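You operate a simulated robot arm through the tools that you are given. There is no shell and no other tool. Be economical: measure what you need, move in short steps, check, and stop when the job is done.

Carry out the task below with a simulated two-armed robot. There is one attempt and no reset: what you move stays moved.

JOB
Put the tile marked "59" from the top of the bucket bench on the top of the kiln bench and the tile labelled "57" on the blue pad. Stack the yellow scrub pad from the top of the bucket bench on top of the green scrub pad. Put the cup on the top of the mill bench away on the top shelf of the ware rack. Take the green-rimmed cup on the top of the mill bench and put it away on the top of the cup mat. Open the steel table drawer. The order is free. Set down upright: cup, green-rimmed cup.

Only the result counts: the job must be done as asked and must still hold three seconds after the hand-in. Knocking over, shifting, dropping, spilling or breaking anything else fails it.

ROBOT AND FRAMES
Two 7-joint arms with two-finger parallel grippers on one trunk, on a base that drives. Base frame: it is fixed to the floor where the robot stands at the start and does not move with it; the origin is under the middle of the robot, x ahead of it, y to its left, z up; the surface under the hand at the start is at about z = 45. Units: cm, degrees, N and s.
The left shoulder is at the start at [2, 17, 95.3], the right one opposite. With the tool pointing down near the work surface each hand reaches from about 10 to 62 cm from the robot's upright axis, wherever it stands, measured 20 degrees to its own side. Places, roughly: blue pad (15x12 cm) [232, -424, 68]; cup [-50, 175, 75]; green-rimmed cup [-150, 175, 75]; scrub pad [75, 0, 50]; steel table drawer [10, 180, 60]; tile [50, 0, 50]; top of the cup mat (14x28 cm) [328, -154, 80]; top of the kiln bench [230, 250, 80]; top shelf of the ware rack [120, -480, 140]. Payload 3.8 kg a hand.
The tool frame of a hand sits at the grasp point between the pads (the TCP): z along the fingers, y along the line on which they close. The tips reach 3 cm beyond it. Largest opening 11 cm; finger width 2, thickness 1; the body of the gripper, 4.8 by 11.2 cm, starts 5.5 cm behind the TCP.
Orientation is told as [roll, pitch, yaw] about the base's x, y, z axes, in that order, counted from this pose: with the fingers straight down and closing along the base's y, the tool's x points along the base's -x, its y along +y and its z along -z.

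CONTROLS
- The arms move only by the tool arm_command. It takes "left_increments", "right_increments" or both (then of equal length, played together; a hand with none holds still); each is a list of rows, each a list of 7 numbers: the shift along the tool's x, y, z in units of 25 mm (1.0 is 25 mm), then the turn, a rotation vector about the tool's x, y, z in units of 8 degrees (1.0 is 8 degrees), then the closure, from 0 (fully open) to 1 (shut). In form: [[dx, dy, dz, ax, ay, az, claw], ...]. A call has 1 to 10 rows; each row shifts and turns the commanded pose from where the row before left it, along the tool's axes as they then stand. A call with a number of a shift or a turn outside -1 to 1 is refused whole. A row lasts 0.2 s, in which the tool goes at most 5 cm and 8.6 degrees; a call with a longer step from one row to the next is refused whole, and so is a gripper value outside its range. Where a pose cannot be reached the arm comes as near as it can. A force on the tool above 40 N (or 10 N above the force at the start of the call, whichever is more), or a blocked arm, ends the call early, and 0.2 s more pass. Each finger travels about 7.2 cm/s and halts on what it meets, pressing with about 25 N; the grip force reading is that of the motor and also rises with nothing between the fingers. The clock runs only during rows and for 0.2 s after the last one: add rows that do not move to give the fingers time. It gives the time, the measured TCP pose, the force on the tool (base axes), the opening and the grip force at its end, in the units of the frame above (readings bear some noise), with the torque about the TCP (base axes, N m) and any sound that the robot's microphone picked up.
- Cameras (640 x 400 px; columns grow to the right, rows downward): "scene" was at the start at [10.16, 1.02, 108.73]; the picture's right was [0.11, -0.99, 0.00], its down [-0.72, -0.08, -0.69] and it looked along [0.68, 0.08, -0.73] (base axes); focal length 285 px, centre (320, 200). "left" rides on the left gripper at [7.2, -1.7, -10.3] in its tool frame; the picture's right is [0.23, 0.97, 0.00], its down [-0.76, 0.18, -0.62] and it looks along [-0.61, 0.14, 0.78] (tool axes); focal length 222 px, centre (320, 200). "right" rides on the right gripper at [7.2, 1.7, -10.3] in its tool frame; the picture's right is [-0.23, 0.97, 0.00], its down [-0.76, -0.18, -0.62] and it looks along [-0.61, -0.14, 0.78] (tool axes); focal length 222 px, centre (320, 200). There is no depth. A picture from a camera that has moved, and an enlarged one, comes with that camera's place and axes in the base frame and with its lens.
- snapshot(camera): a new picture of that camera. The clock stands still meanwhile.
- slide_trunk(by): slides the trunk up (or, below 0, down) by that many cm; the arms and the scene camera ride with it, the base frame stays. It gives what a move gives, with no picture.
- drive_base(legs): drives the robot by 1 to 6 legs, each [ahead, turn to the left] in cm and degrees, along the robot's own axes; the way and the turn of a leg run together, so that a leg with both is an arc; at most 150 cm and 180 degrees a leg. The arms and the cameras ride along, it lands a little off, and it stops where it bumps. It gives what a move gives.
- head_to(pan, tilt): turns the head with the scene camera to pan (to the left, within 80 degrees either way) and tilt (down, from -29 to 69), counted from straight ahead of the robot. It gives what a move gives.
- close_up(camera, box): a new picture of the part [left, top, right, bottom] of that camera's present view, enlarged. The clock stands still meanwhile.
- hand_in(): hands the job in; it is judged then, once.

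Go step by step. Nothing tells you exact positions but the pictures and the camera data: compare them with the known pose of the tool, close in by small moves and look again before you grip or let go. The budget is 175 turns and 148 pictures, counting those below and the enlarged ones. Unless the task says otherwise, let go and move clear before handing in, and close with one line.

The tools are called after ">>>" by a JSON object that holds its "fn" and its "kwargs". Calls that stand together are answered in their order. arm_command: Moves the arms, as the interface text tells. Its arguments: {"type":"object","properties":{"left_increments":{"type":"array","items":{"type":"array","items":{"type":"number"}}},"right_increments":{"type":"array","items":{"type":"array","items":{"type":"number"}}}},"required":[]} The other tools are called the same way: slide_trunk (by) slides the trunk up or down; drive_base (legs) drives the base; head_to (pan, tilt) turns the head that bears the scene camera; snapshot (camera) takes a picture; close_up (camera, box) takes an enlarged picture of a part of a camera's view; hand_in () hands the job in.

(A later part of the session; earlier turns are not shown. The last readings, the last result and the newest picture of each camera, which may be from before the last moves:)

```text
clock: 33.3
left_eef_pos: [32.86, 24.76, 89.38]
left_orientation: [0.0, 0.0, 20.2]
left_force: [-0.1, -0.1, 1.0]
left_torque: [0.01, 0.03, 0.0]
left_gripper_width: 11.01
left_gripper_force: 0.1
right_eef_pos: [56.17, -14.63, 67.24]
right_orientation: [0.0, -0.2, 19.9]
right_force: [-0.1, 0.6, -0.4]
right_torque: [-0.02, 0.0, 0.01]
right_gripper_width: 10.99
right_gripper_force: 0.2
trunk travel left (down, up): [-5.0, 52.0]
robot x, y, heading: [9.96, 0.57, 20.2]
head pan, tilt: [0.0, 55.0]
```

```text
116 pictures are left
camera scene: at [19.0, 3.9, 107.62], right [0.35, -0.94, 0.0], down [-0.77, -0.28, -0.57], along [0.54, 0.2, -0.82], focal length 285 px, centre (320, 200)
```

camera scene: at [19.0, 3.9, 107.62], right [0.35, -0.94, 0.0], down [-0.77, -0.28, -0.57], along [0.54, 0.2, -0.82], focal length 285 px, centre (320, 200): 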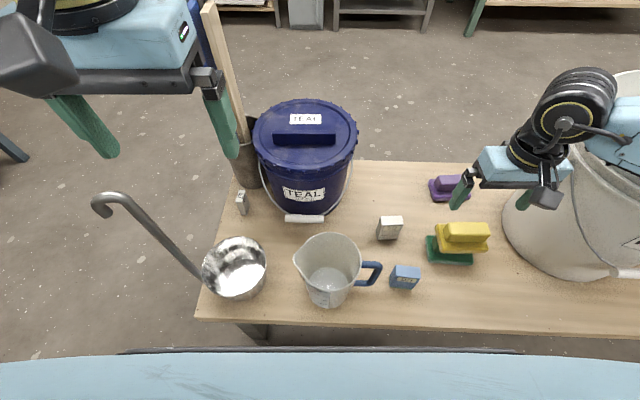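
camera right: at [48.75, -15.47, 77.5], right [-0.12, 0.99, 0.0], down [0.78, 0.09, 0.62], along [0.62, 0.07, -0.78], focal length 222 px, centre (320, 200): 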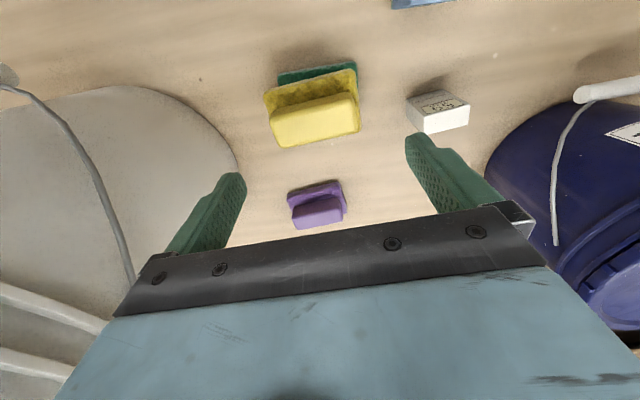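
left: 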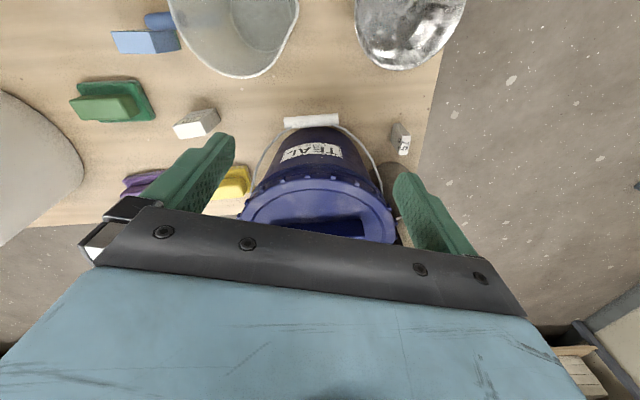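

The yellow pad sits on the green one. Next I move over tile 59 near (55.9, -0.4), with a narrower opening.

>>> {"fn": "arm_command", "kwargs": {"right_increments": [[-0.307, 0.896, 0, 0, 0, 0, 0.3], [-0.307, 0.896, 0, 0, 0, 0, 0.3], [-0.307, 0.896, 0, 0, 0, 0, 0.3], [-0.307, 0.896, 0, 0, 0, 0, 0.3], [-0.307, 0.896, 0, 0, 0, 0, 0.3], [-0.307, 0.896, 0, 0, 0, 0, 0.3], [0, 0, 1, 0, 0, 0, 0.3], [0, 0, 1, 0, 0, 0, 0.3]]}}

>>> {"fn": "snapshot", "kwargs": {"camera": "right"}}

>>> {"fn": "close_up", "kwargs": {"camera": "scene", "box": [320, 130, 480, 290]}}

```text
clock: 35.1
left_eef_pos: [33.01, 24.76, 89.49]
left_orientation: [0.0, -0.1, 20.3]
left_force: [0.4, 0.3, 1.5]
left_torque: [0.01, -0.02, 0.02]
left_gripper_width: 11.0
left_gripper_force: 0.1
right_eef_pos: [56.13, -0.16, 62.31]
right_orientation: [0.0, -0.1, 19.9]
right_force: [0.0, 0.0, 0.2]
right_torque: [0.01, -0.03, -0.03]
right_gripper_width: 7.68
right_gripper_force: 0.0
trunk travel left (down, up): [-5.0, 52.0]
robot x, y, heading: [10.04, 0.24, 20.3]
head pan, tilt: [0.0, 55.0]
```

```text
115 pictures are left
camera right: at [48.66, -1.1, 72.59], right [-0.12, 0.99, 0.0], down [0.78, 0.09, 0.62], along [0.62, 0.07, -0.78], focal length 222 px, centre (320, 200)
```

right: 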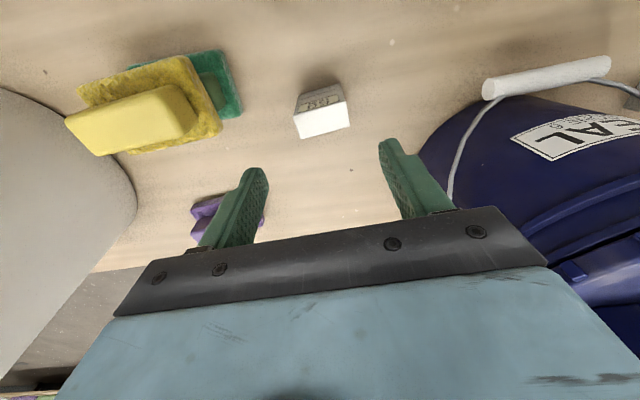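

```text
2.50 times, centred on (400, 210) of scene
camera zoom: at [19.0, 3.89, 107.62], right [0.35, -0.94, 0.0], down [-0.77, -0.28, -0.57], along [0.54, 0.2, -0.82], focal length 713 px, centre (120, 175)
```

zoom: 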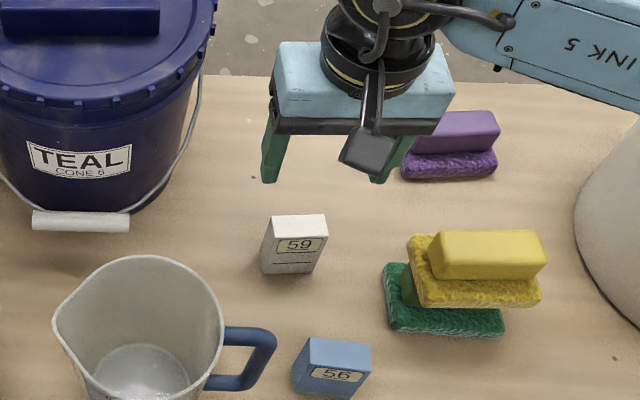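

>>> {"fn": "arm_command", "kwargs": {"right_increments": [[0.16, 0.05, 1, 0, 0, 0, 0.3], [0, 0, 1, 0, 0, 0, 0.3], [0, 0, 1, 0, 0, 0, 0.3], [0, 0, 1, 0, 0, 0, 0.3], [0, 0, 0.9, 0, 0, 0, 0.3], [0, 0, 0, 0, 0, 0, 0.3]]}}

>>> {"fn": "snapshot", "kwargs": {"camera": "right"}}

```text
clock: 36.5
left_eef_pos: [32.84, 24.85, 89.48]
left_orientation: [0.0, 0.0, 20.2]
left_force: [0.2, 0.3, 0.1]
left_torque: [-0.01, -0.02, -0.03]
left_gripper_width: 11.03
left_gripper_force: 0.0
right_eef_pos: [55.69, -0.24, 49.89]
right_orientation: [0.1, -0.1, 19.9]
right_force: [0.5, 0.4, 0.2]
right_torque: [0.02, 0.03, 0.01]
right_gripper_width: 7.7
right_gripper_force: 0.2
trunk travel left (down, up): [-5.0, 52.0]
robot x, y, heading: [9.81, 0.54, 20.2]
head pan, tilt: [0.0, 55.0]
```

```text
113 pictures are left
camera right: at [48.25, -1.05, 60.22], right [-0.12, 0.99, 0.0], down [0.78, 0.09, 0.62], along [0.62, 0.07, -0.78], focal length 222 px, centre (320, 200)
```

right: 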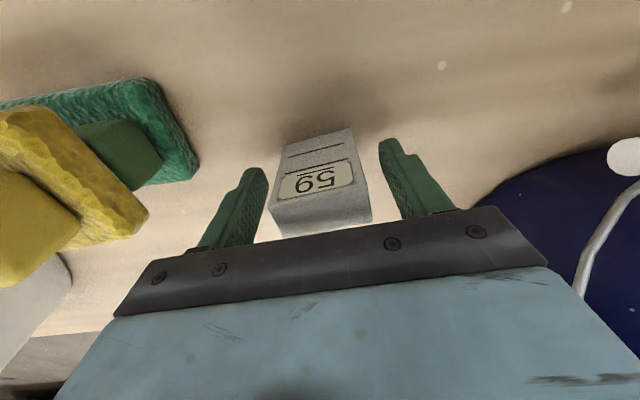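

>>> {"fn": "arm_command", "kwargs": {"right_increments": [[0, 0, 0, 0, 0, 0, 0.5], [0, 0, 0, 0, 0, 0, 0.7], [0, 0, 0, 0, 0, 0, 0.8], [0, 0, 0, 0, 0, 0, 0.8]]}}

>>> {"fn": "arm_command", "kwargs": {"right_increments": [[0, 0, -1, 0, 0, 0, 0.8], [0, 0, -1, 0, 0, 0, 0.8], [0, 0, -1, 0, 0, 0, 0.8], [0, 0, -1, 0, 0, 0, 0.8], [0, 0, -1, 0, 0, 0, 0.8], [0, 0, -1, 0, 0, 0, 0.8], [0, 0, -1, 0, 0, 0, 0.8], [0, 0, -1, 0, 0, 0, 0.8]]}}

>>> {"fn": "snapshot", "kwargs": {"camera": "right"}}

>>> {"fn": "snapshot", "kwargs": {"camera": "left"}}

>>> {"fn": "close_up", "kwargs": {"camera": "scene", "box": [200, 150, 320, 225]}}

```text
clock: 37.5
left_eef_pos: [32.89, 24.65, 89.34]
left_orientation: [0.0, 0.0, 20.2]
left_force: [-0.4, -0.3, 0.2]
left_torque: [0.0, -0.02, 0.0]
left_gripper_width: 11.02
left_gripper_force: 0.1
right_eef_pos: [55.59, -0.17, 50.03]
right_orientation: [-0.1, -0.1, 19.9]
right_force: [0.1, 0.3, 0.0]
right_torque: [0.0, 0.0, 0.01]
right_gripper_width: 5.06
right_gripper_force: 25.1
trunk travel left (down, up): [-5.0, 52.0]
robot x, y, heading: [10.2, 0.26, 20.4]
head pan, tilt: [0.0, 55.0]
```

```text
clock: 39.3
left_eef_pos: [32.88, 24.79, 89.33]
left_orientation: [0.0, 0.0, 20.2]
left_force: [0.6, 0.8, 0.7]
left_torque: [0.01, 0.0, 0.04]
left_gripper_width: 11.01
left_gripper_force: 0.1
right_eef_pos: [55.49, -0.36, 69.92]
right_orientation: [-0.1, -0.1, 20.0]
right_force: [0.2, 0.1, -1.9]
right_torque: [-0.01, -0.04, 0.0]
right_gripper_width: 5.03
right_gripper_force: 25.1
trunk travel left (down, up): [-5.0, 52.0]
robot x, y, heading: [9.92, 0.75, 20.1]
head pan, tilt: [0.0, 55.0]
```

```text
112 pictures are left
camera right: at [48.21, -1.18, 80.27], right [-0.12, 0.99, 0.0], down [0.78, 0.09, 0.62], along [0.62, 0.07, -0.78], focal length 222 px, centre (320, 200)
```

right: 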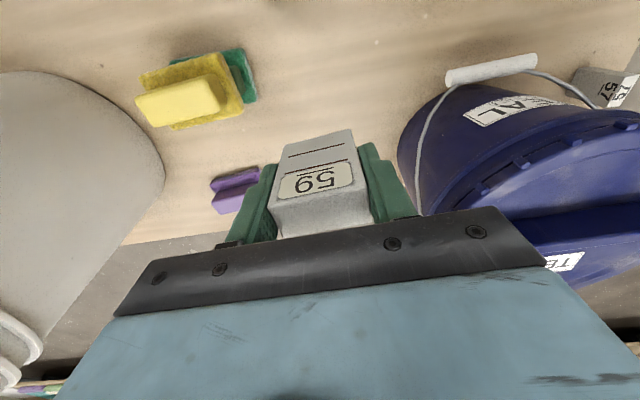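

```text
111 pictures are left
camera left: at [26.68, 20.57, 99.77], right [-0.55, 0.84, 0.0], down [0.65, 0.43, 0.62], along [0.52, 0.34, -0.78], focal length 222 px, centre (320, 200)
```

left: 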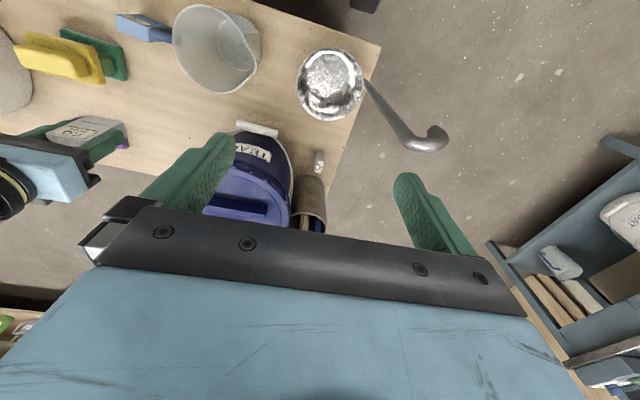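

```text
5.33 times, centred on (260, 188) of scene
camera zoom: at [19.0, 3.9, 107.62], right [0.35, -0.94, 0.0], down [-0.77, -0.28, -0.57], along [0.54, 0.2, -0.82], focal length 1521 px, centre (640, 267)
```

zoom: 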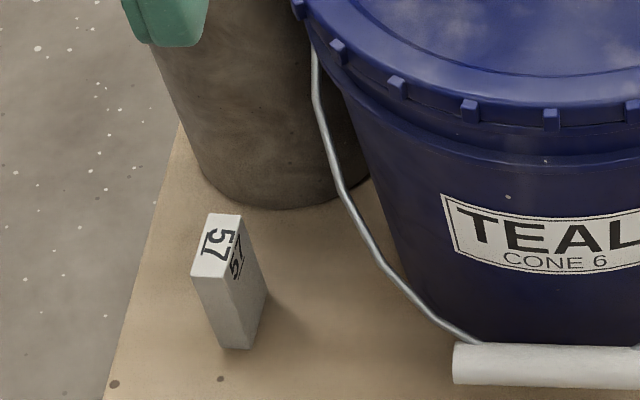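

Tile 59 is held. Tile 57 sits near (50.7, 35.9), between bucket, ladle and stick cup; I raise the trunk and turn the left hand at height to close fore-aft (its camera away from the bucket), then check clearances.

>>> {"fn": "slide_trunk", "kwargs": {"by": 8}}

>>> {"fn": "arm_command", "kwargs": {"left_increments": [[0, 0, 0, 0, 0, 1, 0], [0, 0, 0, 0, 0, 1, 0], [0, 0, 0, 0, 0, 1, 0], [0, 0, 0, 0, 0, 1, 0], [0, 0, 0, 0, 0, 1, 0], [0, 0, 0, 0, 0, 1, 0], [0, 0, 0, 0, 0, 1, 0], [0, 0, 0, 0, 0, 1, 0], [0, 0, 0, 0, 0, 1, 0], [0, 0, 0, 0, 0, 1, 0]]}}

>>> {"fn": "head_to", "kwargs": {"pan": 30, "tilt": 45}}

>>> {"fn": "snapshot", "kwargs": {"camera": "scene"}}

>>> {"fn": "snapshot", "kwargs": {"camera": "left"}}

```text
clock: 40.5
left_eef_pos: [32.87, 24.76, 97.34]
left_orientation: [0.1, 0.0, 20.1]
left_force: [-0.6, 0.1, -0.2]
left_torque: [-0.02, 0.03, 0.03]
left_gripper_width: 10.98
left_gripper_force: 0.0
right_eef_pos: [55.61, -0.25, 77.88]
right_orientation: [0.0, -0.2, 20.0]
right_force: [0.0, 0.6, -1.0]
right_torque: [-0.01, 0.0, 0.03]
right_gripper_width: 5.02
right_gripper_force: 24.8
trunk travel left (down, up): [-13.0, 44.0]
robot x, y, heading: [10.5, 0.39, 20.3]
head pan, tilt: [0.0, 55.0]
```

```text
clock: 42.7
left_eef_pos: [32.94, 24.59, 97.41]
left_orientation: [0.0, 0.0, -59.9]
left_force: [-0.8, 1.1, -0.2]
left_torque: [-0.01, 0.02, 0.0]
left_gripper_width: 11.01
left_gripper_force: 0.0
right_eef_pos: [55.57, -0.31, 77.93]
right_orientation: [0.0, -0.2, 19.9]
right_force: [0.5, 0.7, -1.5]
right_torque: [-0.01, -0.02, 0.01]
right_gripper_width: 5.02
right_gripper_force: 24.7
trunk travel left (down, up): [-13.0, 44.0]
robot x, y, heading: [9.86, 0.56, 20.3]
head pan, tilt: [0.0, 55.0]
```

```text
clock: 43.6
left_eef_pos: [33.03, 24.79, 97.45]
left_orientation: [0.0, 0.0, -59.8]
left_force: [0.1, 0.2, 0.5]
left_torque: [0.04, -0.04, -0.01]
left_gripper_width: 11.01
left_gripper_force: 0.1
right_eef_pos: [55.62, -0.29, 77.93]
right_orientation: [0.0, -0.1, 20.0]
right_force: [-0.8, -1.1, -1.3]
right_torque: [0.0, 0.02, 0.01]
right_gripper_width: 5.03
right_gripper_force: 24.9
trunk travel left (down, up): [-13.0, 44.0]
robot x, y, heading: [9.93, 0.08, 20.5]
head pan, tilt: [30.0, 45.0]
```

```text
109 pictures are left
camera scene: at [17.45, 7.65, 116.96], right [0.77, -0.64, 0.0], down [-0.45, -0.54, -0.71], along [0.45, 0.54, -0.71], focal length 285 px, centre (320, 200)
```

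scene: 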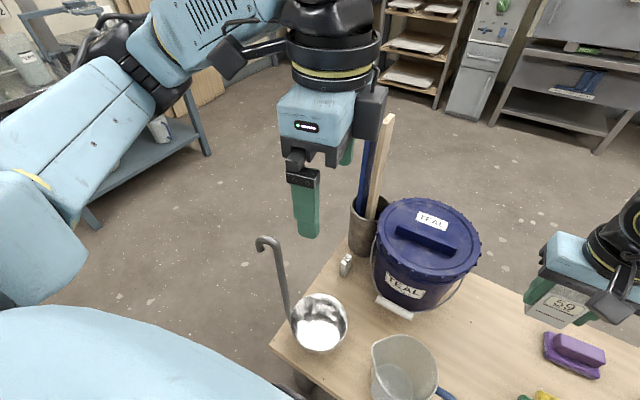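

```text
108 pictures are left
camera left: at [27.82, 30.07, 107.77], right [0.73, 0.69, 0.0], down [0.54, -0.57, 0.62], along [0.43, -0.45, -0.78], focal length 222 px, centre (320, 200)
```

left: 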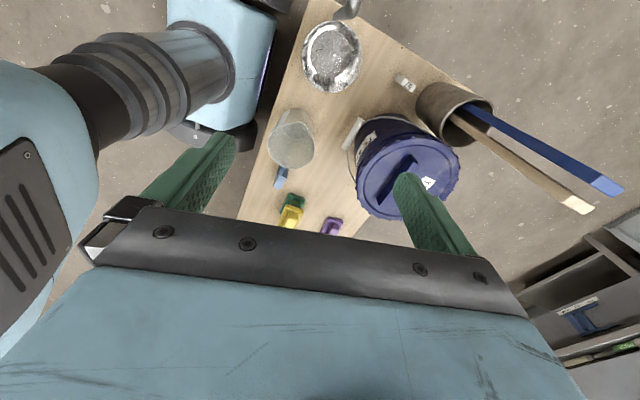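

Sticks reach about z 85 and the ladle hook about z 77. I move the left hand over tile 57 at height and look at the elbow.

>>> {"fn": "arm_command", "kwargs": {"left_increments": [[0, 0, 0, 0, 0, 0.95, 0], [0, 0, 0, 0, 0, 0.95, 0], [0.312, 1, 0, 0, 0, 0, 0], [0.312, 1, 0, 0, 0, 0, 0], [0.312, 1, 0, 0, 0, 0, 0], [0.312, 1, 0, 0, 0, 0, 0], [0.312, 1, 0, 0, 0, 0, 0], [0.312, 1, 0, 0, 0, 0, 0], [0.312, 1, 0, 0, 0, 0, 0], [0.312, 1, 0, 0, 0, 0, 0]]}}

>>> {"fn": "arm_command", "kwargs": {"left_increments": [[0, 0, 1, 0, 0, 0, 0.3], [0, 0, 1, 0, 0, 0, 0.3], [0, 0, 1, 0, 0, 0, 0.3], [0, 0, 1, 0, 0, 0, 0.3], [0, 0, 1, 0, 0, 0, 0.3], [0, 0, 1, 0, 0, 0, 0.3]]}}

>>> {"fn": "snapshot", "kwargs": {"camera": "scene"}}

>>> {"fn": "snapshot", "kwargs": {"camera": "left"}}

```text
clock: 45.9
left_eef_pos: [50.69, 36.09, 97.56]
left_orientation: [0.0, 0.0, -75.0]
left_force: [-0.2, -0.3, 0.3]
left_torque: [0.03, 0.04, -0.02]
left_gripper_width: 11.0
left_gripper_force: 0.0
right_eef_pos: [55.63, -0.29, 77.78]
right_orientation: [0.0, -0.2, 19.9]
right_force: [-0.2, 0.1, -1.4]
right_torque: [0.04, -0.02, 0.01]
right_gripper_width: 5.01
right_gripper_force: 25.0
trunk travel left (down, up): [-13.0, 44.0]
robot x, y, heading: [10.21, 0.44, 20.3]
head pan, tilt: [30.0, 45.0]
```

```text
clock: 47.2
left_eef_pos: [50.69, 35.73, 82.44]
left_orientation: [0.1, 0.0, -75.0]
left_force: [-0.1, -0.7, 0.5]
left_torque: [0.0, 0.04, 0.0]
left_gripper_width: 7.72
left_gripper_force: 0.0
right_eef_pos: [55.72, -0.47, 77.92]
right_orientation: [0.0, 0.0, 19.8]
right_force: [0.6, 0.0, -2.0]
right_torque: [0.02, -0.02, 0.04]
right_gripper_width: 5.01
right_gripper_force: 24.4
trunk travel left (down, up): [-13.0, 44.0]
robot x, y, heading: [10.16, 0.58, 20.3]
head pan, tilt: [30.0, 45.0]
```

```text
107 pictures are left
camera scene: at [17.45, 7.66, 116.96], right [0.77, -0.64, 0.0], down [-0.45, -0.54, -0.71], along [0.45, 0.54, -0.71], focal length 285 px, centre (320, 200)
```

scene: 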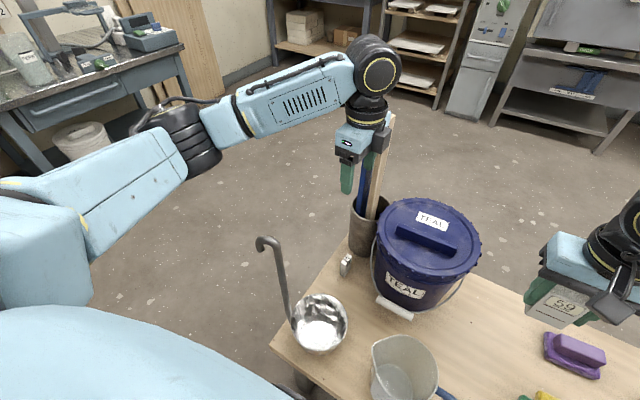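

```text
106 pictures are left
camera left: at [47.14, 42.3, 92.68], right [0.88, 0.47, 0.0], down [0.37, -0.69, 0.62], along [0.29, -0.55, -0.78], focal length 222 px, centre (320, 200)
```

left: 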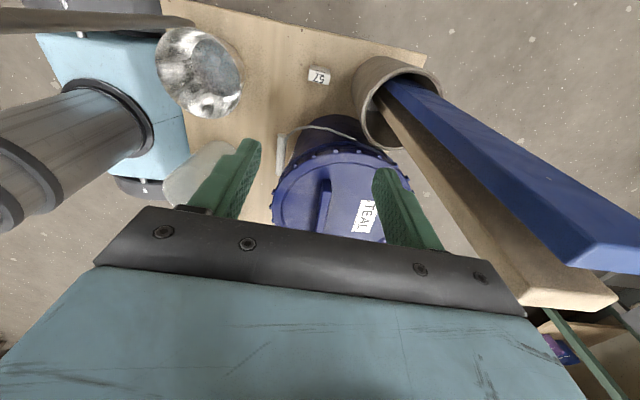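

The arm stays well clear of the ladle. I take a close-up of tile 57 to fix its position and orientation.

>>> {"fn": "close_up", "kwargs": {"camera": "left", "box": [240, 20, 460, 158]}}

```text
2.90 times, centred on (350, 89) of left
camera zoom: at [47.14, 42.3, 92.68], right [0.88, 0.47, 0.0], down [0.37, -0.69, 0.62], along [0.29, -0.55, -0.78], focal length 644 px, centre (233, 522)
```

zoom: 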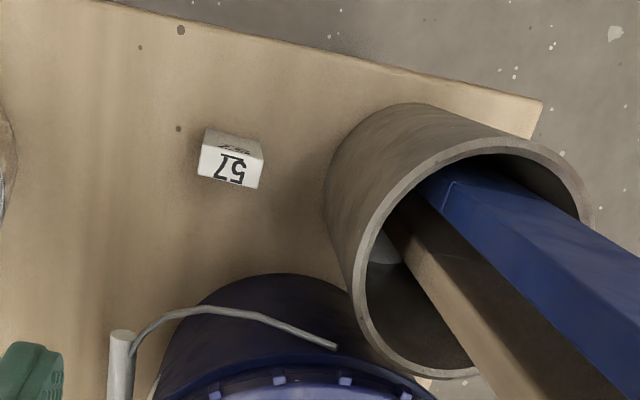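

Tile 57's centre ≈(50.2, 35.85), its long side at ~16.5°. I lean the hand ~10° away from the bucket about the closing axis, offset slightly from the stick cup, and lower partway.

>>> {"fn": "arm_command", "kwargs": {"left_increments": [[0.08, -0.7, 0, 0, -0.6, -0.19, 0.3], [0, 0, 0, 0, -0.65, 0, 0.3], [0.174, 0, 0.985, 0, 0, 0, 0.3], [0.174, 0, 0.985, 0, 0, 0, 0.3], [0.174, 0, 0.985, 0, 0, 0, 0.3], [0.174, 0, 0.985, 0, 0, 0, 0.3], [0.174, 0, 0.985, 0, 0, 0, 0.3], [0.174, 0, 0.985, 0, 0, 0, 0.3]]}}

>>> {"fn": "snapshot", "kwargs": {"camera": "scene"}}

>>> {"fn": "snapshot", "kwargs": {"camera": "left"}}

```text
clock: 49.0
left_eef_pos: [48.9, 35.66, 67.46]
left_orientation: [-0.1, -10.0, -73.4]
left_force: [-0.3, 0.5, -0.2]
left_torque: [0.04, 0.04, 0.01]
left_gripper_width: 7.69
left_gripper_force: 0.0
right_eef_pos: [55.65, -0.38, 77.98]
right_orientation: [0.0, -0.1, 20.0]
right_force: [0.1, 0.7, -1.3]
right_torque: [0.03, -0.02, -0.02]
right_gripper_width: 5.01
right_gripper_force: 25.2
trunk travel left (down, up): [-13.0, 44.0]
robot x, y, heading: [10.23, 0.5, 20.1]
head pan, tilt: [30.0, 45.0]
```

```text
104 pictures are left
camera scene: at [17.45, 7.66, 116.96], right [0.77, -0.64, 0.0], down [-0.45, -0.54, -0.71], along [0.45, 0.54, -0.71], focal length 285 px, centre (320, 200)
```

scene: 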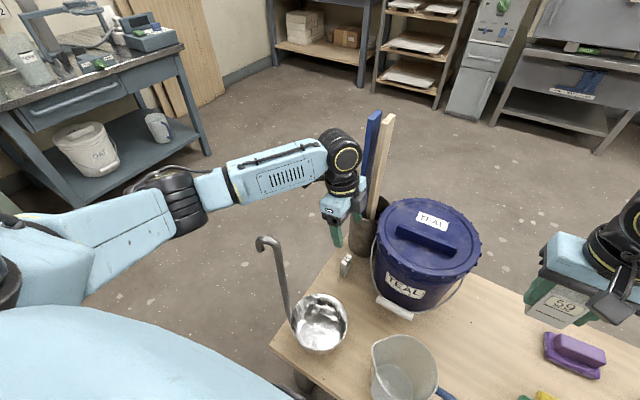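

```text
103 pictures are left
camera left: at [44.67, 43.64, 76.23], right [0.87, 0.49, -0.04], down [0.35, -0.56, 0.75], along [0.34, -0.66, -0.66], focal length 222 px, centre (320, 200)
```

left: 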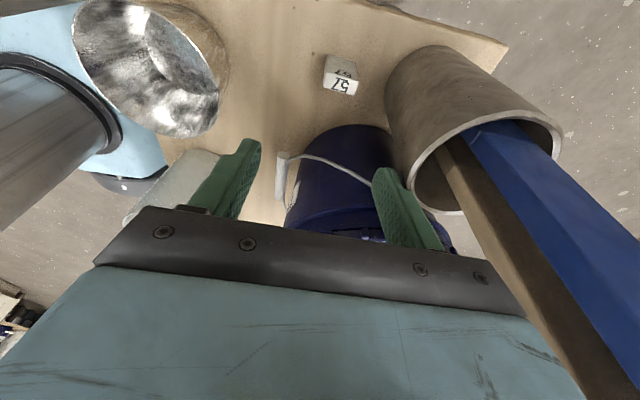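

>>> {"fn": "arm_command", "kwargs": {"left_increments": [[0, -0.16, 0, 0, 0, 0, 0.2], [0.174, 0, 0.985, 0, 0, 0, 0.2], [0.174, 0, 0.985, 0, 0, 0, 0.2], [0.174, 0, 0.985, 0, 0, 0, 0.2], [0.174, 0, 0.985, 0, 0, 0, 0.2]]}}

>>> {"fn": "snapshot", "kwargs": {"camera": "left"}}

>>> {"fn": "close_up", "kwargs": {"camera": "scene", "box": [230, 130, 430, 290]}}

```text
clock: 50.2
left_eef_pos: [48.42, 35.54, 57.52]
left_orientation: [0.0, -9.9, -73.5]
left_force: [-0.3, -0.3, -0.5]
left_torque: [0.02, 0.02, 0.01]
left_gripper_width: 8.79
left_gripper_force: 0.0
right_eef_pos: [55.7, -0.25, 77.9]
right_orientation: [0.0, -0.1, 19.9]
right_force: [0.0, -0.3, -1.9]
right_torque: [0.02, 0.02, 0.03]
right_gripper_width: 4.98
right_gripper_force: 25.2
trunk travel left (down, up): [-13.0, 44.0]
robot x, y, heading: [10.05, 0.3, 20.0]
head pan, tilt: [30.0, 45.0]
```

```text
102 pictures are left
camera left: at [44.24, 43.63, 66.46], right [0.87, 0.49, -0.04], down [0.35, -0.56, 0.75], along [0.34, -0.66, -0.67], focal length 222 px, centre (320, 200)
```

left: 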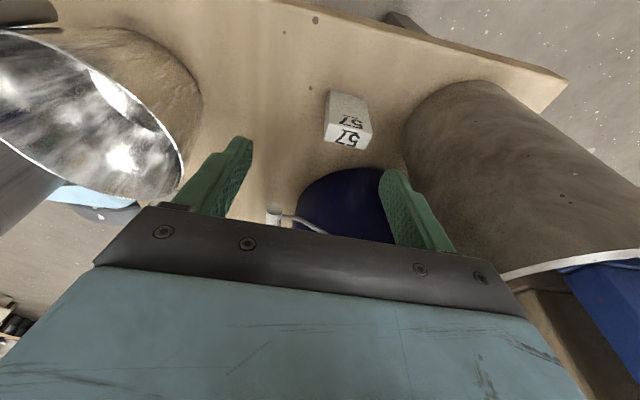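

```text
2.50 times, centred on (330, 210) of scene
camera zoom: at [17.45, 7.65, 116.96], right [0.77, -0.64, 0.0], down [-0.45, -0.54, -0.71], along [0.45, 0.54, -0.71], focal length 713 px, centre (295, 175)
```

zoom: 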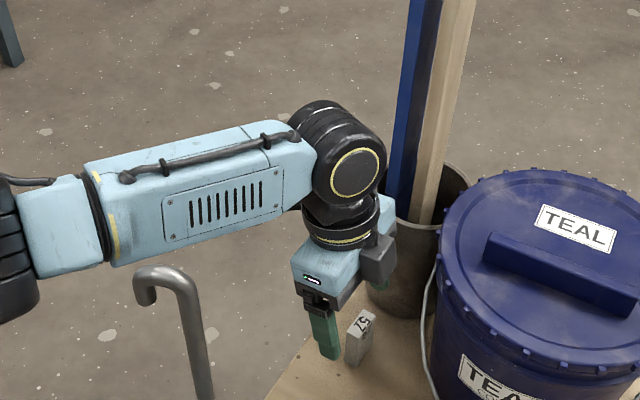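

Clearances look adequate (~3 cm to the cup). Lower the rest and look before closing.

>>> {"fn": "arm_command", "kwargs": {"left_increments": [[0.29, 0, 0.985, 0, 0, 0, 0.2], [0.174, 0, 0.985, 0, 0, 0, 0.2], [0.174, 0, 0.985, 0, 0, 0, 0.2], [0.07, 0, 0.39, 0, 0, 0, 0.2], [0, 0, 0, 0, 0, 0, 0.2]]}}

>>> {"fn": "snapshot", "kwargs": {"camera": "left"}}

>>> {"fn": "close_up", "kwargs": {"camera": "scene", "box": [230, 130, 430, 290]}}

```text
clock: 51.5
left_eef_pos: [48.35, 35.88, 48.82]
left_orientation: [0.0, -9.9, -73.4]
left_force: [-0.7, -1.3, 0.0]
left_torque: [0.0, 0.01, -0.01]
left_gripper_width: 8.78
left_gripper_force: 0.1
right_eef_pos: [55.71, -0.21, 77.88]
right_orientation: [0.0, -0.1, 19.9]
right_force: [-0.9, -1.1, -2.6]
right_torque: [0.0, -0.02, -0.03]
right_gripper_width: 4.97
right_gripper_force: 24.9
trunk travel left (down, up): [-13.0, 44.0]
robot x, y, heading: [10.37, 0.73, 20.2]
head pan, tilt: [30.0, 45.0]
```

```text
100 pictures are left
camera left: at [44.24, 43.86, 57.76], right [0.87, 0.49, -0.04], down [0.35, -0.56, 0.75], along [0.34, -0.66, -0.67], focal length 222 px, centre (320, 200)
```

left: 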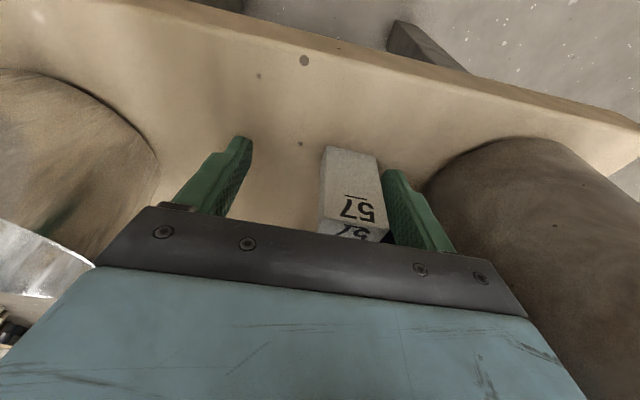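

```text
2.50 times, centred on (330, 210) of scene
camera zoom: at [17.45, 7.65, 116.97], right [0.77, -0.64, 0.0], down [-0.45, -0.54, -0.71], along [0.45, 0.54, -0.71], focal length 713 px, centre (295, 175)
```

zoom: 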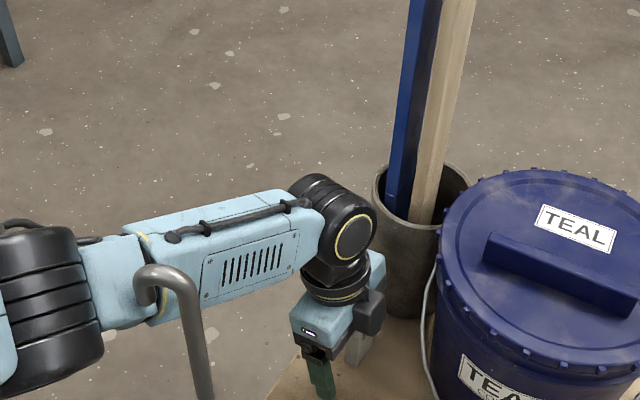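

>>> {"fn": "arm_command", "kwargs": {"left_increments": [[0, 0.4, 0, 0, 0, 0, 0.2], [0, 0, 0, 0, 0, 0, 0.4], [0, 0, 0, 0, 0, 0, 0.6], [0, 0, 0, 0, 0, 0, 0.8], [0, 0, 0, 0, 0, 0, 0.9], [0, 0, 0, 0, 0, 0, 0.9]]}}

>>> {"fn": "snapshot", "kwargs": {"camera": "left"}}

```text
clock: 52.9
left_eef_pos: [49.47, 36.12, 48.89]
left_orientation: [0.0, -10.0, -73.4]
left_force: [0.8, 0.7, 1.7]
left_torque: [0.01, -0.03, 0.0]
left_gripper_width: 3.56
left_gripper_force: 24.9
right_eef_pos: [55.67, -0.2, 77.83]
right_orientation: [0.0, -0.1, 20.0]
right_force: [-1.1, 0.9, -1.2]
right_torque: [0.02, -0.01, 0.01]
right_gripper_width: 4.97
right_gripper_force: 25.4
trunk travel left (down, up): [-13.0, 44.0]
robot x, y, heading: [9.78, 0.3, 20.0]
head pan, tilt: [30.0, 45.0]
```

```text
98 pictures are left
camera left: at [45.19, 44.14, 57.81], right [0.87, 0.49, -0.04], down [0.35, -0.56, 0.75], along [0.34, -0.66, -0.67], focal length 222 px, centre (320, 200)
```

left: 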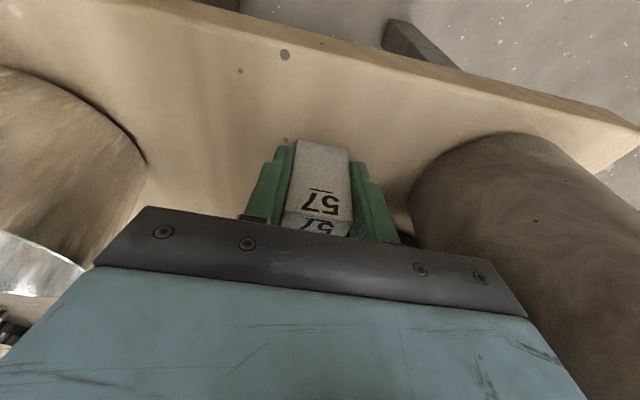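

Gripped. Lift straight up.

>>> {"fn": "arm_command", "kwargs": {"left_increments": [[-0.174, 0, -0.985, 0, 0, 0, 0.9], [-0.174, -0.3, -0.985, 0, 0, 0, 0.9], [-0.174, 0, -0.985, 0, 0, 0, 0.9], [-0.174, 0, -0.985, 0, 0, 0, 0.9], [-0.174, 0, -0.985, 0, 0, 0, 0.9], [-0.174, 0, -0.985, 0, 0, 0, 0.9], [-0.174, 0, -0.985, 0, 0, 0, 0.9], [-0.174, 0, -0.985, 0, 0, 0, 0.9], [-0.174, 0, -0.985, 0, 0, 0, 0.9], [-0.174, 0, -0.985, 0, 0, 0, 0.9]]}}

>>> {"fn": "arm_command", "kwargs": {"left_increments": [[-0.174, 0, -0.985, 0, 0, 0, 0.9], [-0.174, 0, -0.985, 0, 0, 0, 0.9], [-0.174, 0, -0.985, 0, 0, 0, 0.9], [-0.174, 0, -0.985, 0, 0, 0, 0.9], [-0.174, 0, -0.985, 0, 0, 0, 0.9], [-0.174, 0, -0.985, 0, 0, 0, 0.9], [-0.174, 0, -0.985, 0, 0, 0, 0.9], [-0.174, 0, -0.985, 0, 0, 0, 0.9], [0, 0, 0, 0, 0.625, 0, 0.9], [0, 0, 0, 0, 0.625, 0, 0.9]]}}

>>> {"fn": "snapshot", "kwargs": {"camera": "scene"}}

```text
clock: 55.0
left_eef_pos: [48.68, 36.06, 73.83]
left_orientation: [-0.1, -10.0, -73.4]
left_force: [0.2, 0.0, -0.8]
left_torque: [0.04, 0.03, 0.0]
left_gripper_width: 3.53
left_gripper_force: 25.0
right_eef_pos: [55.55, -0.31, 77.86]
right_orientation: [0.0, -0.1, 20.0]
right_force: [0.9, 1.0, -1.7]
right_torque: [-0.02, 0.0, 0.03]
right_gripper_width: 4.98
right_gripper_force: 25.1
trunk travel left (down, up): [-13.0, 44.0]
robot x, y, heading: [10.13, 0.81, 20.5]
head pan, tilt: [30.0, 45.0]
```

```text
clock: 57.2
left_eef_pos: [48.67, 36.02, 93.91]
left_orientation: [0.0, 0.1, -73.4]
left_force: [0.6, -1.0, 0.2]
left_torque: [0.0, 0.03, -0.02]
left_gripper_width: 3.57
left_gripper_force: 25.1
right_eef_pos: [55.68, -0.48, 77.91]
right_orientation: [0.0, -0.2, 19.9]
right_force: [0.6, 0.1, -1.1]
right_torque: [-0.01, -0.01, 0.01]
right_gripper_width: 4.98
right_gripper_force: 25.0
trunk travel left (down, up): [-13.0, 44.0]
robot x, y, heading: [10.15, 0.55, 20.2]
head pan, tilt: [30.0, 45.0]
```

```text
97 pictures are left
camera scene: at [17.45, 7.64, 116.97], right [0.77, -0.64, 0.0], down [-0.45, -0.54, -0.71], along [0.45, 0.54, -0.71], focal length 285 px, centre (320, 200)
```

scene: 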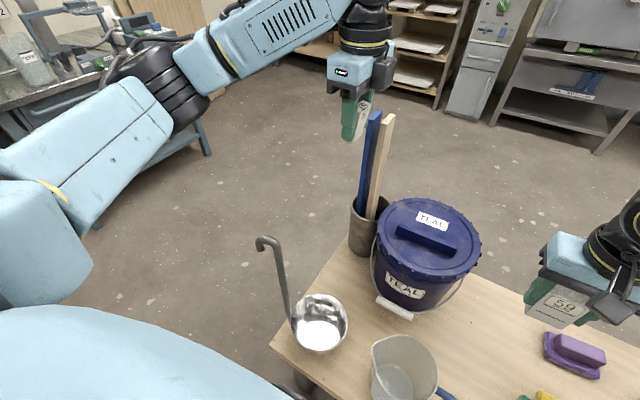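

Both tiles are held. I raise the right hand and draw both in, back away from the bench and look around.

>>> {"fn": "arm_command", "kwargs": {"right_increments": [[0, 0, -1, 0, 0, 0, 0.8], [0, 0, -1, 0, 0, 0, 0.8], [0, 0, -1, 0, 0, 0, 0.8], [0, 0, -1, 0, 0, 0, 0.8], [0, 0, -1, 0, 0, 0, 0.8], [1, -0.3, -1, 0, 0, 0, 0.8], [1, -0.3, 0, 0, 0, 0, 0.8], [1, -0.3, 0, 0, 0, 0, 0.8], [1, -0.3, 0, 0, 0, 0, 0.8], [1, -0.3, 0, 0, 0, 0, 0.8]], "left_increments": [[0, -1, 0, 0, 0, 0, 0.9], [0, -1, 0, 0, 0, 0, 0.9], [0, -1, 0, 0, 0, 0, 0.9], [0, -1, 0, 0, 0, 0, 0.9], [0, -1, 0, 0, 0, 0, 0.9], [0, -1, 0, 0, 0, 0, 0.9], [0, 0, 0, 0, 0, 0, 0.9], [0, 0, 0, 0, 0, 0, 0.9], [0, 0, 0, 0, 0, 0, 0.9], [0, 0, 0, 0, 0, 0, 0.9]]}}

>>> {"fn": "drive_base", "kwargs": {"legs": [[-25, 0]]}}

>>> {"fn": "head_to", "kwargs": {"pan": 75, "tilt": 20}}

>>> {"fn": "snapshot", "kwargs": {"camera": "scene"}}

>>> {"fn": "head_to", "kwargs": {"pan": 5, "tilt": 20}}

>>> {"fn": "snapshot", "kwargs": {"camera": "scene"}}

```text
clock: 59.5
left_eef_pos: [34.07, 31.85, 93.84]
left_orientation: [0.0, 0.0, -73.4]
left_force: [-0.6, -0.2, 0.2]
left_torque: [-0.02, 0.01, 0.02]
left_gripper_width: 3.54
left_gripper_force: 24.6
right_eef_pos: [45.12, -8.07, 92.83]
right_orientation: [0.0, -0.1, 19.9]
right_force: [-0.4, 0.2, -2.2]
right_torque: [-0.01, -0.01, 0.0]
right_gripper_width: 4.98
right_gripper_force: 25.0
trunk travel left (down, up): [-13.0, 44.0]
robot x, y, heading: [10.07, 0.61, 20.3]
head pan, tilt: [30.0, 45.0]
```

```text
clock: 61.3
left_eef_pos: [10.31, 22.99, 93.7]
left_orientation: [0.0, 0.0, -73.5]
left_force: [0.5, 0.4, -0.7]
left_torque: [-0.01, -0.01, 0.03]
left_gripper_width: 3.56
left_gripper_force: 24.6
right_eef_pos: [21.46, -16.79, 92.83]
right_orientation: [-0.1, -0.1, 20.0]
right_force: [0.2, 0.2, -1.6]
right_torque: [-0.01, -0.01, -0.01]
right_gripper_width: 5.0
right_gripper_force: 25.1
trunk travel left (down, up): [-13.0, 44.0]
robot x, y, heading: [-13.47, -8.28, 20.0]
head pan, tilt: [30.0, 45.0]
```

```text
clock: 62.4
left_eef_pos: [10.5, 23.08, 93.81]
left_orientation: [0.0, 0.0, -73.4]
left_force: [0.3, 0.3, -0.8]
left_torque: [-0.02, 0.0, -0.02]
left_gripper_width: 3.54
left_gripper_force: 25.0
right_eef_pos: [21.52, -16.77, 92.81]
right_orientation: [0.0, -0.1, 19.9]
right_force: [0.4, -0.8, -0.7]
right_torque: [-0.01, -0.02, -0.07]
right_gripper_width: 4.99
right_gripper_force: 25.0
trunk travel left (down, up): [-13.0, 44.0]
robot x, y, heading: [-13.64, -7.94, 20.3]
head pan, tilt: [75.0, 20.0]
```

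```text
96 pictures are left
camera scene: at [-12.27, 1.98, 120.83], right [1.0, 0.09, 0.0], down [0.03, -0.34, -0.94], along [-0.08, 0.94, -0.34], focal length 285 px, centre (320, 200)
```

scene: 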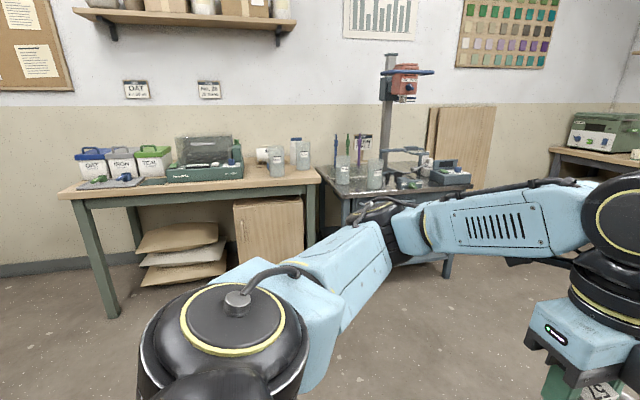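

```text
clock: 63.8
left_eef_pos: [10.52, 23.12, 93.72]
left_orientation: [-0.1, 0.0, -73.5]
left_force: [-0.1, -0.1, -0.7]
left_torque: [-0.01, 0.02, -0.03]
left_gripper_width: 3.58
left_gripper_force: 24.6
right_eef_pos: [21.43, -16.8, 92.79]
right_orientation: [0.0, 0.0, 19.9]
right_force: [0.5, -0.2, -2.2]
right_torque: [-0.05, 0.02, 0.0]
right_gripper_width: 4.96
right_gripper_force: 24.3
trunk travel left (down, up): [-13.0, 44.0]
robot x, y, heading: [-13.26, -8.37, 20.4]
head pan, tilt: [5.0, 20.0]
```

```text
95 pictures are left
camera scene: at [-3.01, -3.33, 120.83], right [0.43, -0.9, 0.0], down [-0.31, -0.15, -0.94], along [0.85, 0.4, -0.34], focal length 285 px, centre (320, 200)
```

scene: 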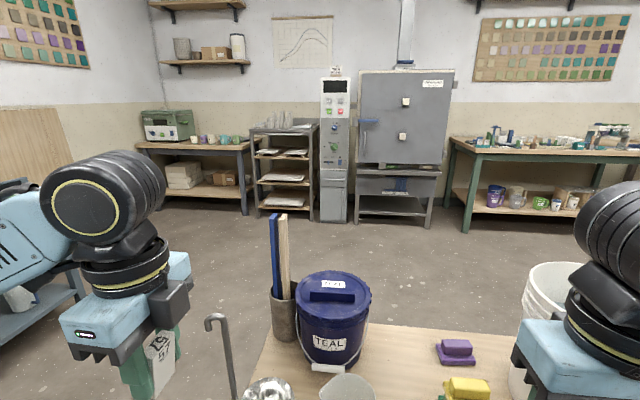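

The room is laid out at ~20° to my frame; the kiln bench is the far-left table with the green box. I go around the bucket bench's left end toward it.

>>> {"fn": "drive_base", "kwargs": {"legs": [[0, 70], [68, 0], [0, -48], [120, 0]]}}

>>> {"fn": "head_to", "kwargs": {"pan": 0, "tilt": 25}}

>>> {"fn": "snapshot", "kwargs": {"camera": "scene"}}

```text
clock: 78.5
left_eef_pos: [80.24, 183.78, 93.84]
left_orientation: [-0.1, -0.1, -49.0]
left_force: [-0.5, -0.2, -1.1]
left_torque: [-0.04, 0.02, 0.03]
left_gripper_width: 3.56
left_gripper_force: 24.2
right_eef_pos: [106.83, 152.2, 92.76]
right_orientation: [0.0, -0.1, 44.5]
right_force: [0.9, -0.1, -1.1]
right_torque: [-0.04, 0.0, -0.01]
right_gripper_width: 4.98
right_gripper_force: 25.0
trunk travel left (down, up): [-13.0, 44.0]
robot x, y, heading: [71.44, 144.85, 44.7]
head pan, tilt: [5.0, 20.0]
```

```text
clock: 79.2
left_eef_pos: [80.2, 183.8, 93.81]
left_orientation: [-0.1, -0.1, -49.0]
left_force: [-0.6, 0.1, -0.6]
left_torque: [0.03, 0.01, 0.02]
left_gripper_width: 3.56
left_gripper_force: 24.8
right_eef_pos: [106.78, 152.04, 92.74]
right_orientation: [-0.1, -0.1, 44.4]
right_force: [-0.1, 0.6, -1.1]
right_torque: [0.01, -0.01, 0.0]
right_gripper_width: 4.97
right_gripper_force: 25.1
trunk travel left (down, up): [-13.0, 44.0]
robot x, y, heading: [71.37, 145.57, 44.8]
head pan, tilt: [0.0, 25.0]
```

```text
94 pictures are left
camera scene: at [79.49, 153.49, 120.03], right [0.7, -0.71, 0.0], down [-0.3, -0.3, -0.91], along [0.64, 0.64, -0.42], focal length 285 px, centre (320, 200)
```

scene: 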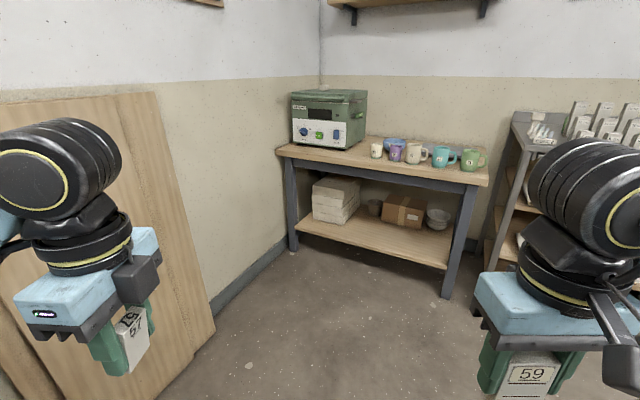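

Bench front edge runs from about (169,274) to (193,178). I'll stand before it and place the tile on the free strip in front of the mugs, near (192,209).

>>> {"fn": "slide_trunk", "kwargs": {"by": 8}}

>>> {"fn": "drive_base", "kwargs": {"legs": [[0, -3], [88, 0], [0, -28]]}}

>>> {"fn": "head_to", "kwargs": {"pan": -5, "tilt": 45}}

>>> {"fn": "snapshot", "kwargs": {"camera": "scene"}}

```text
clock: 80.3
left_eef_pos: [80.15, 183.74, 101.7]
left_orientation: [-0.1, 0.0, -49.0]
left_force: [-0.9, -0.3, -0.9]
left_torque: [-0.03, -0.01, -0.02]
left_gripper_width: 3.56
left_gripper_force: 25.1
right_eef_pos: [106.79, 152.07, 100.9]
right_orientation: [0.0, -0.1, 44.4]
right_force: [-0.3, 0.0, -1.6]
right_torque: [0.0, 0.0, -0.02]
right_gripper_width: 4.99
right_gripper_force: 24.8
trunk travel left (down, up): [-21.0, 36.0]
robot x, y, heading: [71.16, 145.24, 44.7]
head pan, tilt: [0.0, 25.0]
```

```text
clock: 86.8
left_eef_pos: [164.1, 232.1, 101.84]
left_orientation: [-0.2, -0.1, -80.2]
left_force: [-0.4, -0.3, -1.0]
left_torque: [-0.01, 0.0, -0.01]
left_gripper_width: 3.54
left_gripper_force: 25.3
right_eef_pos: [170.45, 191.3, 100.85]
right_orientation: [0.0, -0.1, 13.3]
right_force: [0.2, -0.3, -1.1]
right_torque: [0.01, -0.02, 0.0]
right_gripper_width: 4.99
right_gripper_force: 25.5
trunk travel left (down, up): [-21.0, 36.0]
robot x, y, heading: [136.93, 203.7, 13.7]
head pan, tilt: [0.0, 25.0]
```

```text
clock: 87.6
left_eef_pos: [164.08, 232.14, 101.75]
left_orientation: [0.0, 0.0, -80.2]
left_force: [0.8, 0.2, -0.6]
left_torque: [0.04, -0.02, 0.01]
left_gripper_width: 3.58
left_gripper_force: 24.6
right_eef_pos: [170.48, 191.25, 100.69]
right_orientation: [-0.1, -0.1, 13.3]
right_force: [-0.2, 1.1, -2.2]
right_torque: [-0.03, 0.01, 0.02]
right_gripper_width: 4.98
right_gripper_force: 25.0
trunk travel left (down, up): [-21.0, 36.0]
robot x, y, heading: [136.86, 203.81, 13.8]
head pan, tilt: [-5.0, 45.0]
```

```text
93 pictures are left
camera scene: at [146.87, 205.7, 124.97], right [0.15, -0.99, 0.0], down [-0.7, -0.11, -0.71], along [0.7, 0.11, -0.71], focal length 285 px, centre (320, 200)
```

scene: 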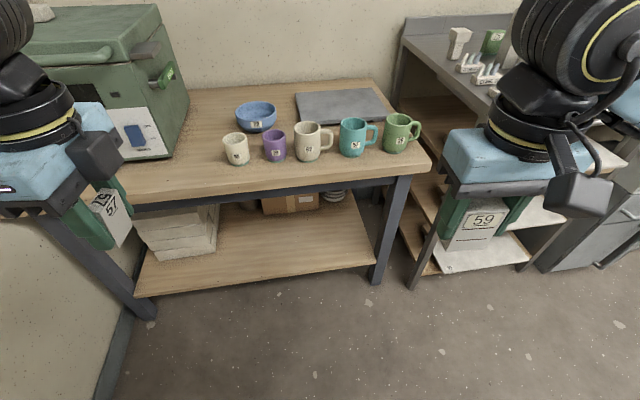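

The strip in front of the mugs is ~8 cm deep. I drive 17 cm closer, then place at about (202, 209).

>>> {"fn": "drive_base", "kwargs": {"legs": [[17, 0]]}}

>>> {"fn": "arm_command", "kwargs": {"right_increments": [[-0.9, 0.5, 0, 0, 0, 0, 0.8], [-0.9, 0.5, 0, 0, 0, 0, 0.8], [-0.9, 0.5, 0, 0, 0, 0, 0.8], [-0.9, 0.5, 0, 0, 0, 0, 0.8], [-0.9, 0.5, 0, 0, 0, 0, 0.8], [-0.9, 0.5, 0, 0, 0, 0, 0.8], [-0.9, 0.5, 0, 0, 0, 0, 0.8]]}}

>>> {"fn": "snapshot", "kwargs": {"camera": "scene"}}

>>> {"fn": "snapshot", "kwargs": {"camera": "right"}}

```text
clock: 89.1
left_eef_pos: [180.79, 236.19, 101.86]
left_orientation: [-0.1, 0.0, -80.0]
left_force: [0.4, -0.7, -0.5]
left_torque: [0.02, 0.02, 0.02]
left_gripper_width: 3.58
left_gripper_force: 25.2
right_eef_pos: [187.28, 195.31, 100.8]
right_orientation: [0.0, -0.1, 13.3]
right_force: [0.6, 0.4, -1.9]
right_torque: [-0.04, 0.04, -0.03]
right_gripper_width: 4.99
right_gripper_force: 24.7
trunk travel left (down, up): [-21.0, 36.0]
robot x, y, heading: [153.51, 207.93, 13.4]
head pan, tilt: [-5.0, 45.0]
```

```text
clock: 90.7
left_eef_pos: [180.73, 236.15, 101.77]
left_orientation: [-0.1, 0.0, -80.1]
left_force: [0.9, -0.5, 0.5]
left_torque: [-0.02, 0.01, -0.03]
left_gripper_width: 3.55
left_gripper_force: 25.4
right_eef_pos: [200.46, 207.39, 100.71]
right_orientation: [0.0, -0.2, 13.2]
right_force: [-0.3, 0.2, -1.0]
right_torque: [0.0, 0.02, 0.0]
right_gripper_width: 4.95
right_gripper_force: 25.7
trunk travel left (down, up): [-21.0, 36.0]
robot x, y, heading: [152.82, 207.69, 13.3]
head pan, tilt: [-5.0, 45.0]
```

```text
92 pictures are left
camera scene: at [163.58, 209.76, 124.96], right [0.15, -0.99, 0.0], down [-0.7, -0.11, -0.71], along [0.7, 0.1, -0.71], focal length 285 px, centre (320, 200)
```

scene: 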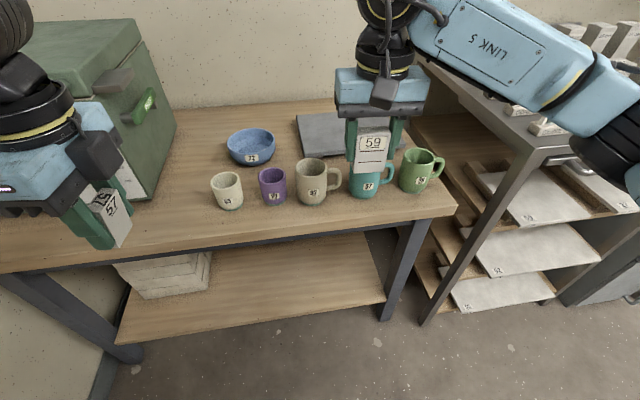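

```text
91 pictures are left
camera right: at [193.0, 207.39, 111.02], right [0.0, 1.0, 0.0], down [0.78, 0.0, 0.62], along [0.62, 0.0, -0.78], focal length 222 px, centre (320, 200)
```

right: 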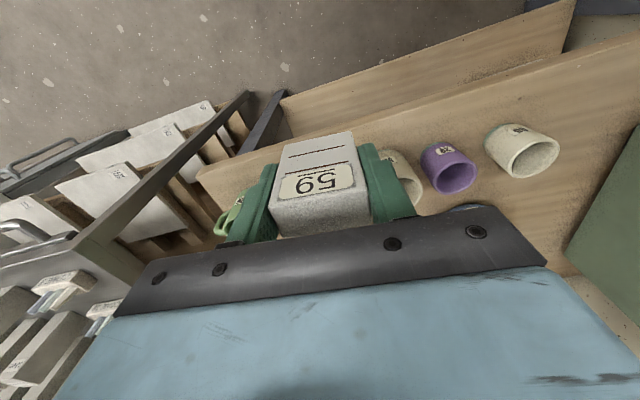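

>>> {"fn": "arm_command", "kwargs": {"right_increments": [[-0.77, 0.38, 0, 0, 0, 0, 0.8], [-0.77, 0.38, 0, 0, 0, 0, 0.8], [-0.77, 0.38, 0, 0, 0, 0, 0.8], [0, 0, 1, 0, 0, 0, 0.8], [0, 0, 0.9, 0, 0, 0, 0.8], [0, 0, 0, 0, 0, 0, 0.8]]}}

>>> {"fn": "close_up", "kwargs": {"camera": "scene", "box": [220, 100, 480, 260]}}

>>> {"fn": "snapshot", "kwargs": {"camera": "right"}}

```text
clock: 92.1
left_eef_pos: [180.78, 236.03, 101.8]
left_orientation: [-0.1, 0.0, -80.1]
left_force: [-0.4, 0.5, -1.1]
left_torque: [0.01, 0.02, -0.02]
left_gripper_width: 3.54
left_gripper_force: 24.8
right_eef_pos: [205.41, 211.39, 96.01]
right_orientation: [0.0, -0.1, 13.3]
right_force: [-0.1, -0.7, -1.3]
right_torque: [-0.01, 0.04, -0.01]
right_gripper_width: 4.99
right_gripper_force: 24.9
trunk travel left (down, up): [-21.0, 36.0]
robot x, y, heading: [153.24, 207.92, 13.8]
head pan, tilt: [-5.0, 45.0]
```

```text
2.46 times, centred on (350, 180) of scene
camera zoom: at [163.56, 209.72, 124.97], right [0.15, -0.99, 0.0], down [-0.7, -0.1, -0.71], along [0.7, 0.1, -0.71], focal length 702 px, centre (246, 249)
```

zoom: 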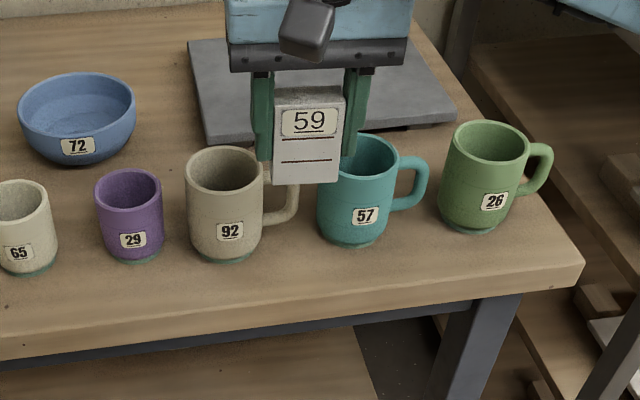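

```text
89 pictures are left
camera right: at [197.94, 211.49, 106.28], right [0.0, 1.0, 0.0], down [0.78, 0.0, 0.62], along [0.62, 0.0, -0.78], focal length 222 px, centre (320, 200)
```

right: 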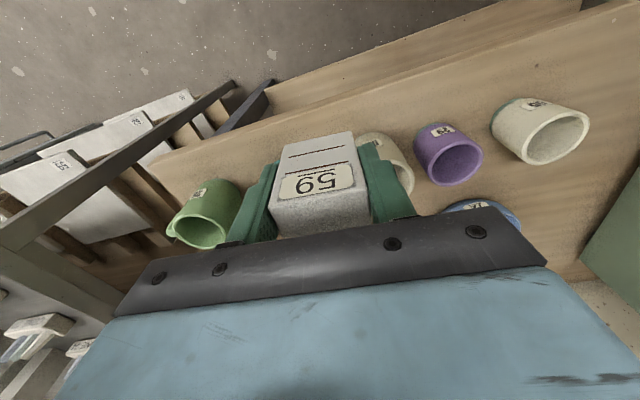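

>>> {"fn": "arm_command", "kwargs": {"right_increments": [[0.12, 0, 1, 0, 0, 0, 0.8], [0, 0, 1, 0, 0, 0, 0.8], [0, 0, 1, 0, 0, 0, 0.8], [0, 0, 0.6, 0, 0, 0, 0.8], [0, 0, 0, 0, 0, 0, 0.8]]}}

>>> {"fn": "close_up", "kwargs": {"camera": "scene", "box": [220, 100, 480, 260]}}

```text
clock: 93.3
left_eef_pos: [180.78, 236.18, 101.76]
left_orientation: [0.0, -0.1, -80.1]
left_force: [-0.6, 0.3, 0.2]
left_torque: [-0.02, 0.0, 0.0]
left_gripper_width: 3.58
left_gripper_force: 25.0
right_eef_pos: [205.16, 211.49, 87.05]
right_orientation: [0.1, -0.1, 13.3]
right_force: [-0.1, 0.0, -1.2]
right_torque: [0.01, 0.01, -0.06]
right_gripper_width: 5.0
right_gripper_force: 24.8
trunk travel left (down, up): [-21.0, 36.0]
robot x, y, heading: [153.32, 207.93, 13.3]
head pan, tilt: [-5.0, 45.0]
```

```text
2.46 times, centred on (350, 180) of scene
camera zoom: at [163.56, 209.72, 124.97], right [0.15, -0.99, 0.0], down [-0.7, -0.1, -0.71], along [0.7, 0.1, -0.71], focal length 702 px, centre (246, 249)
```

zoom: 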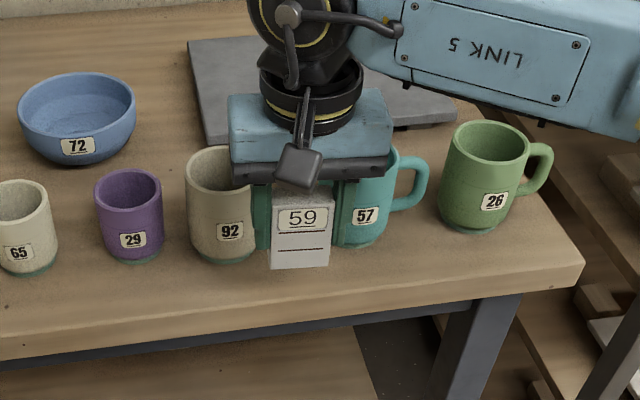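

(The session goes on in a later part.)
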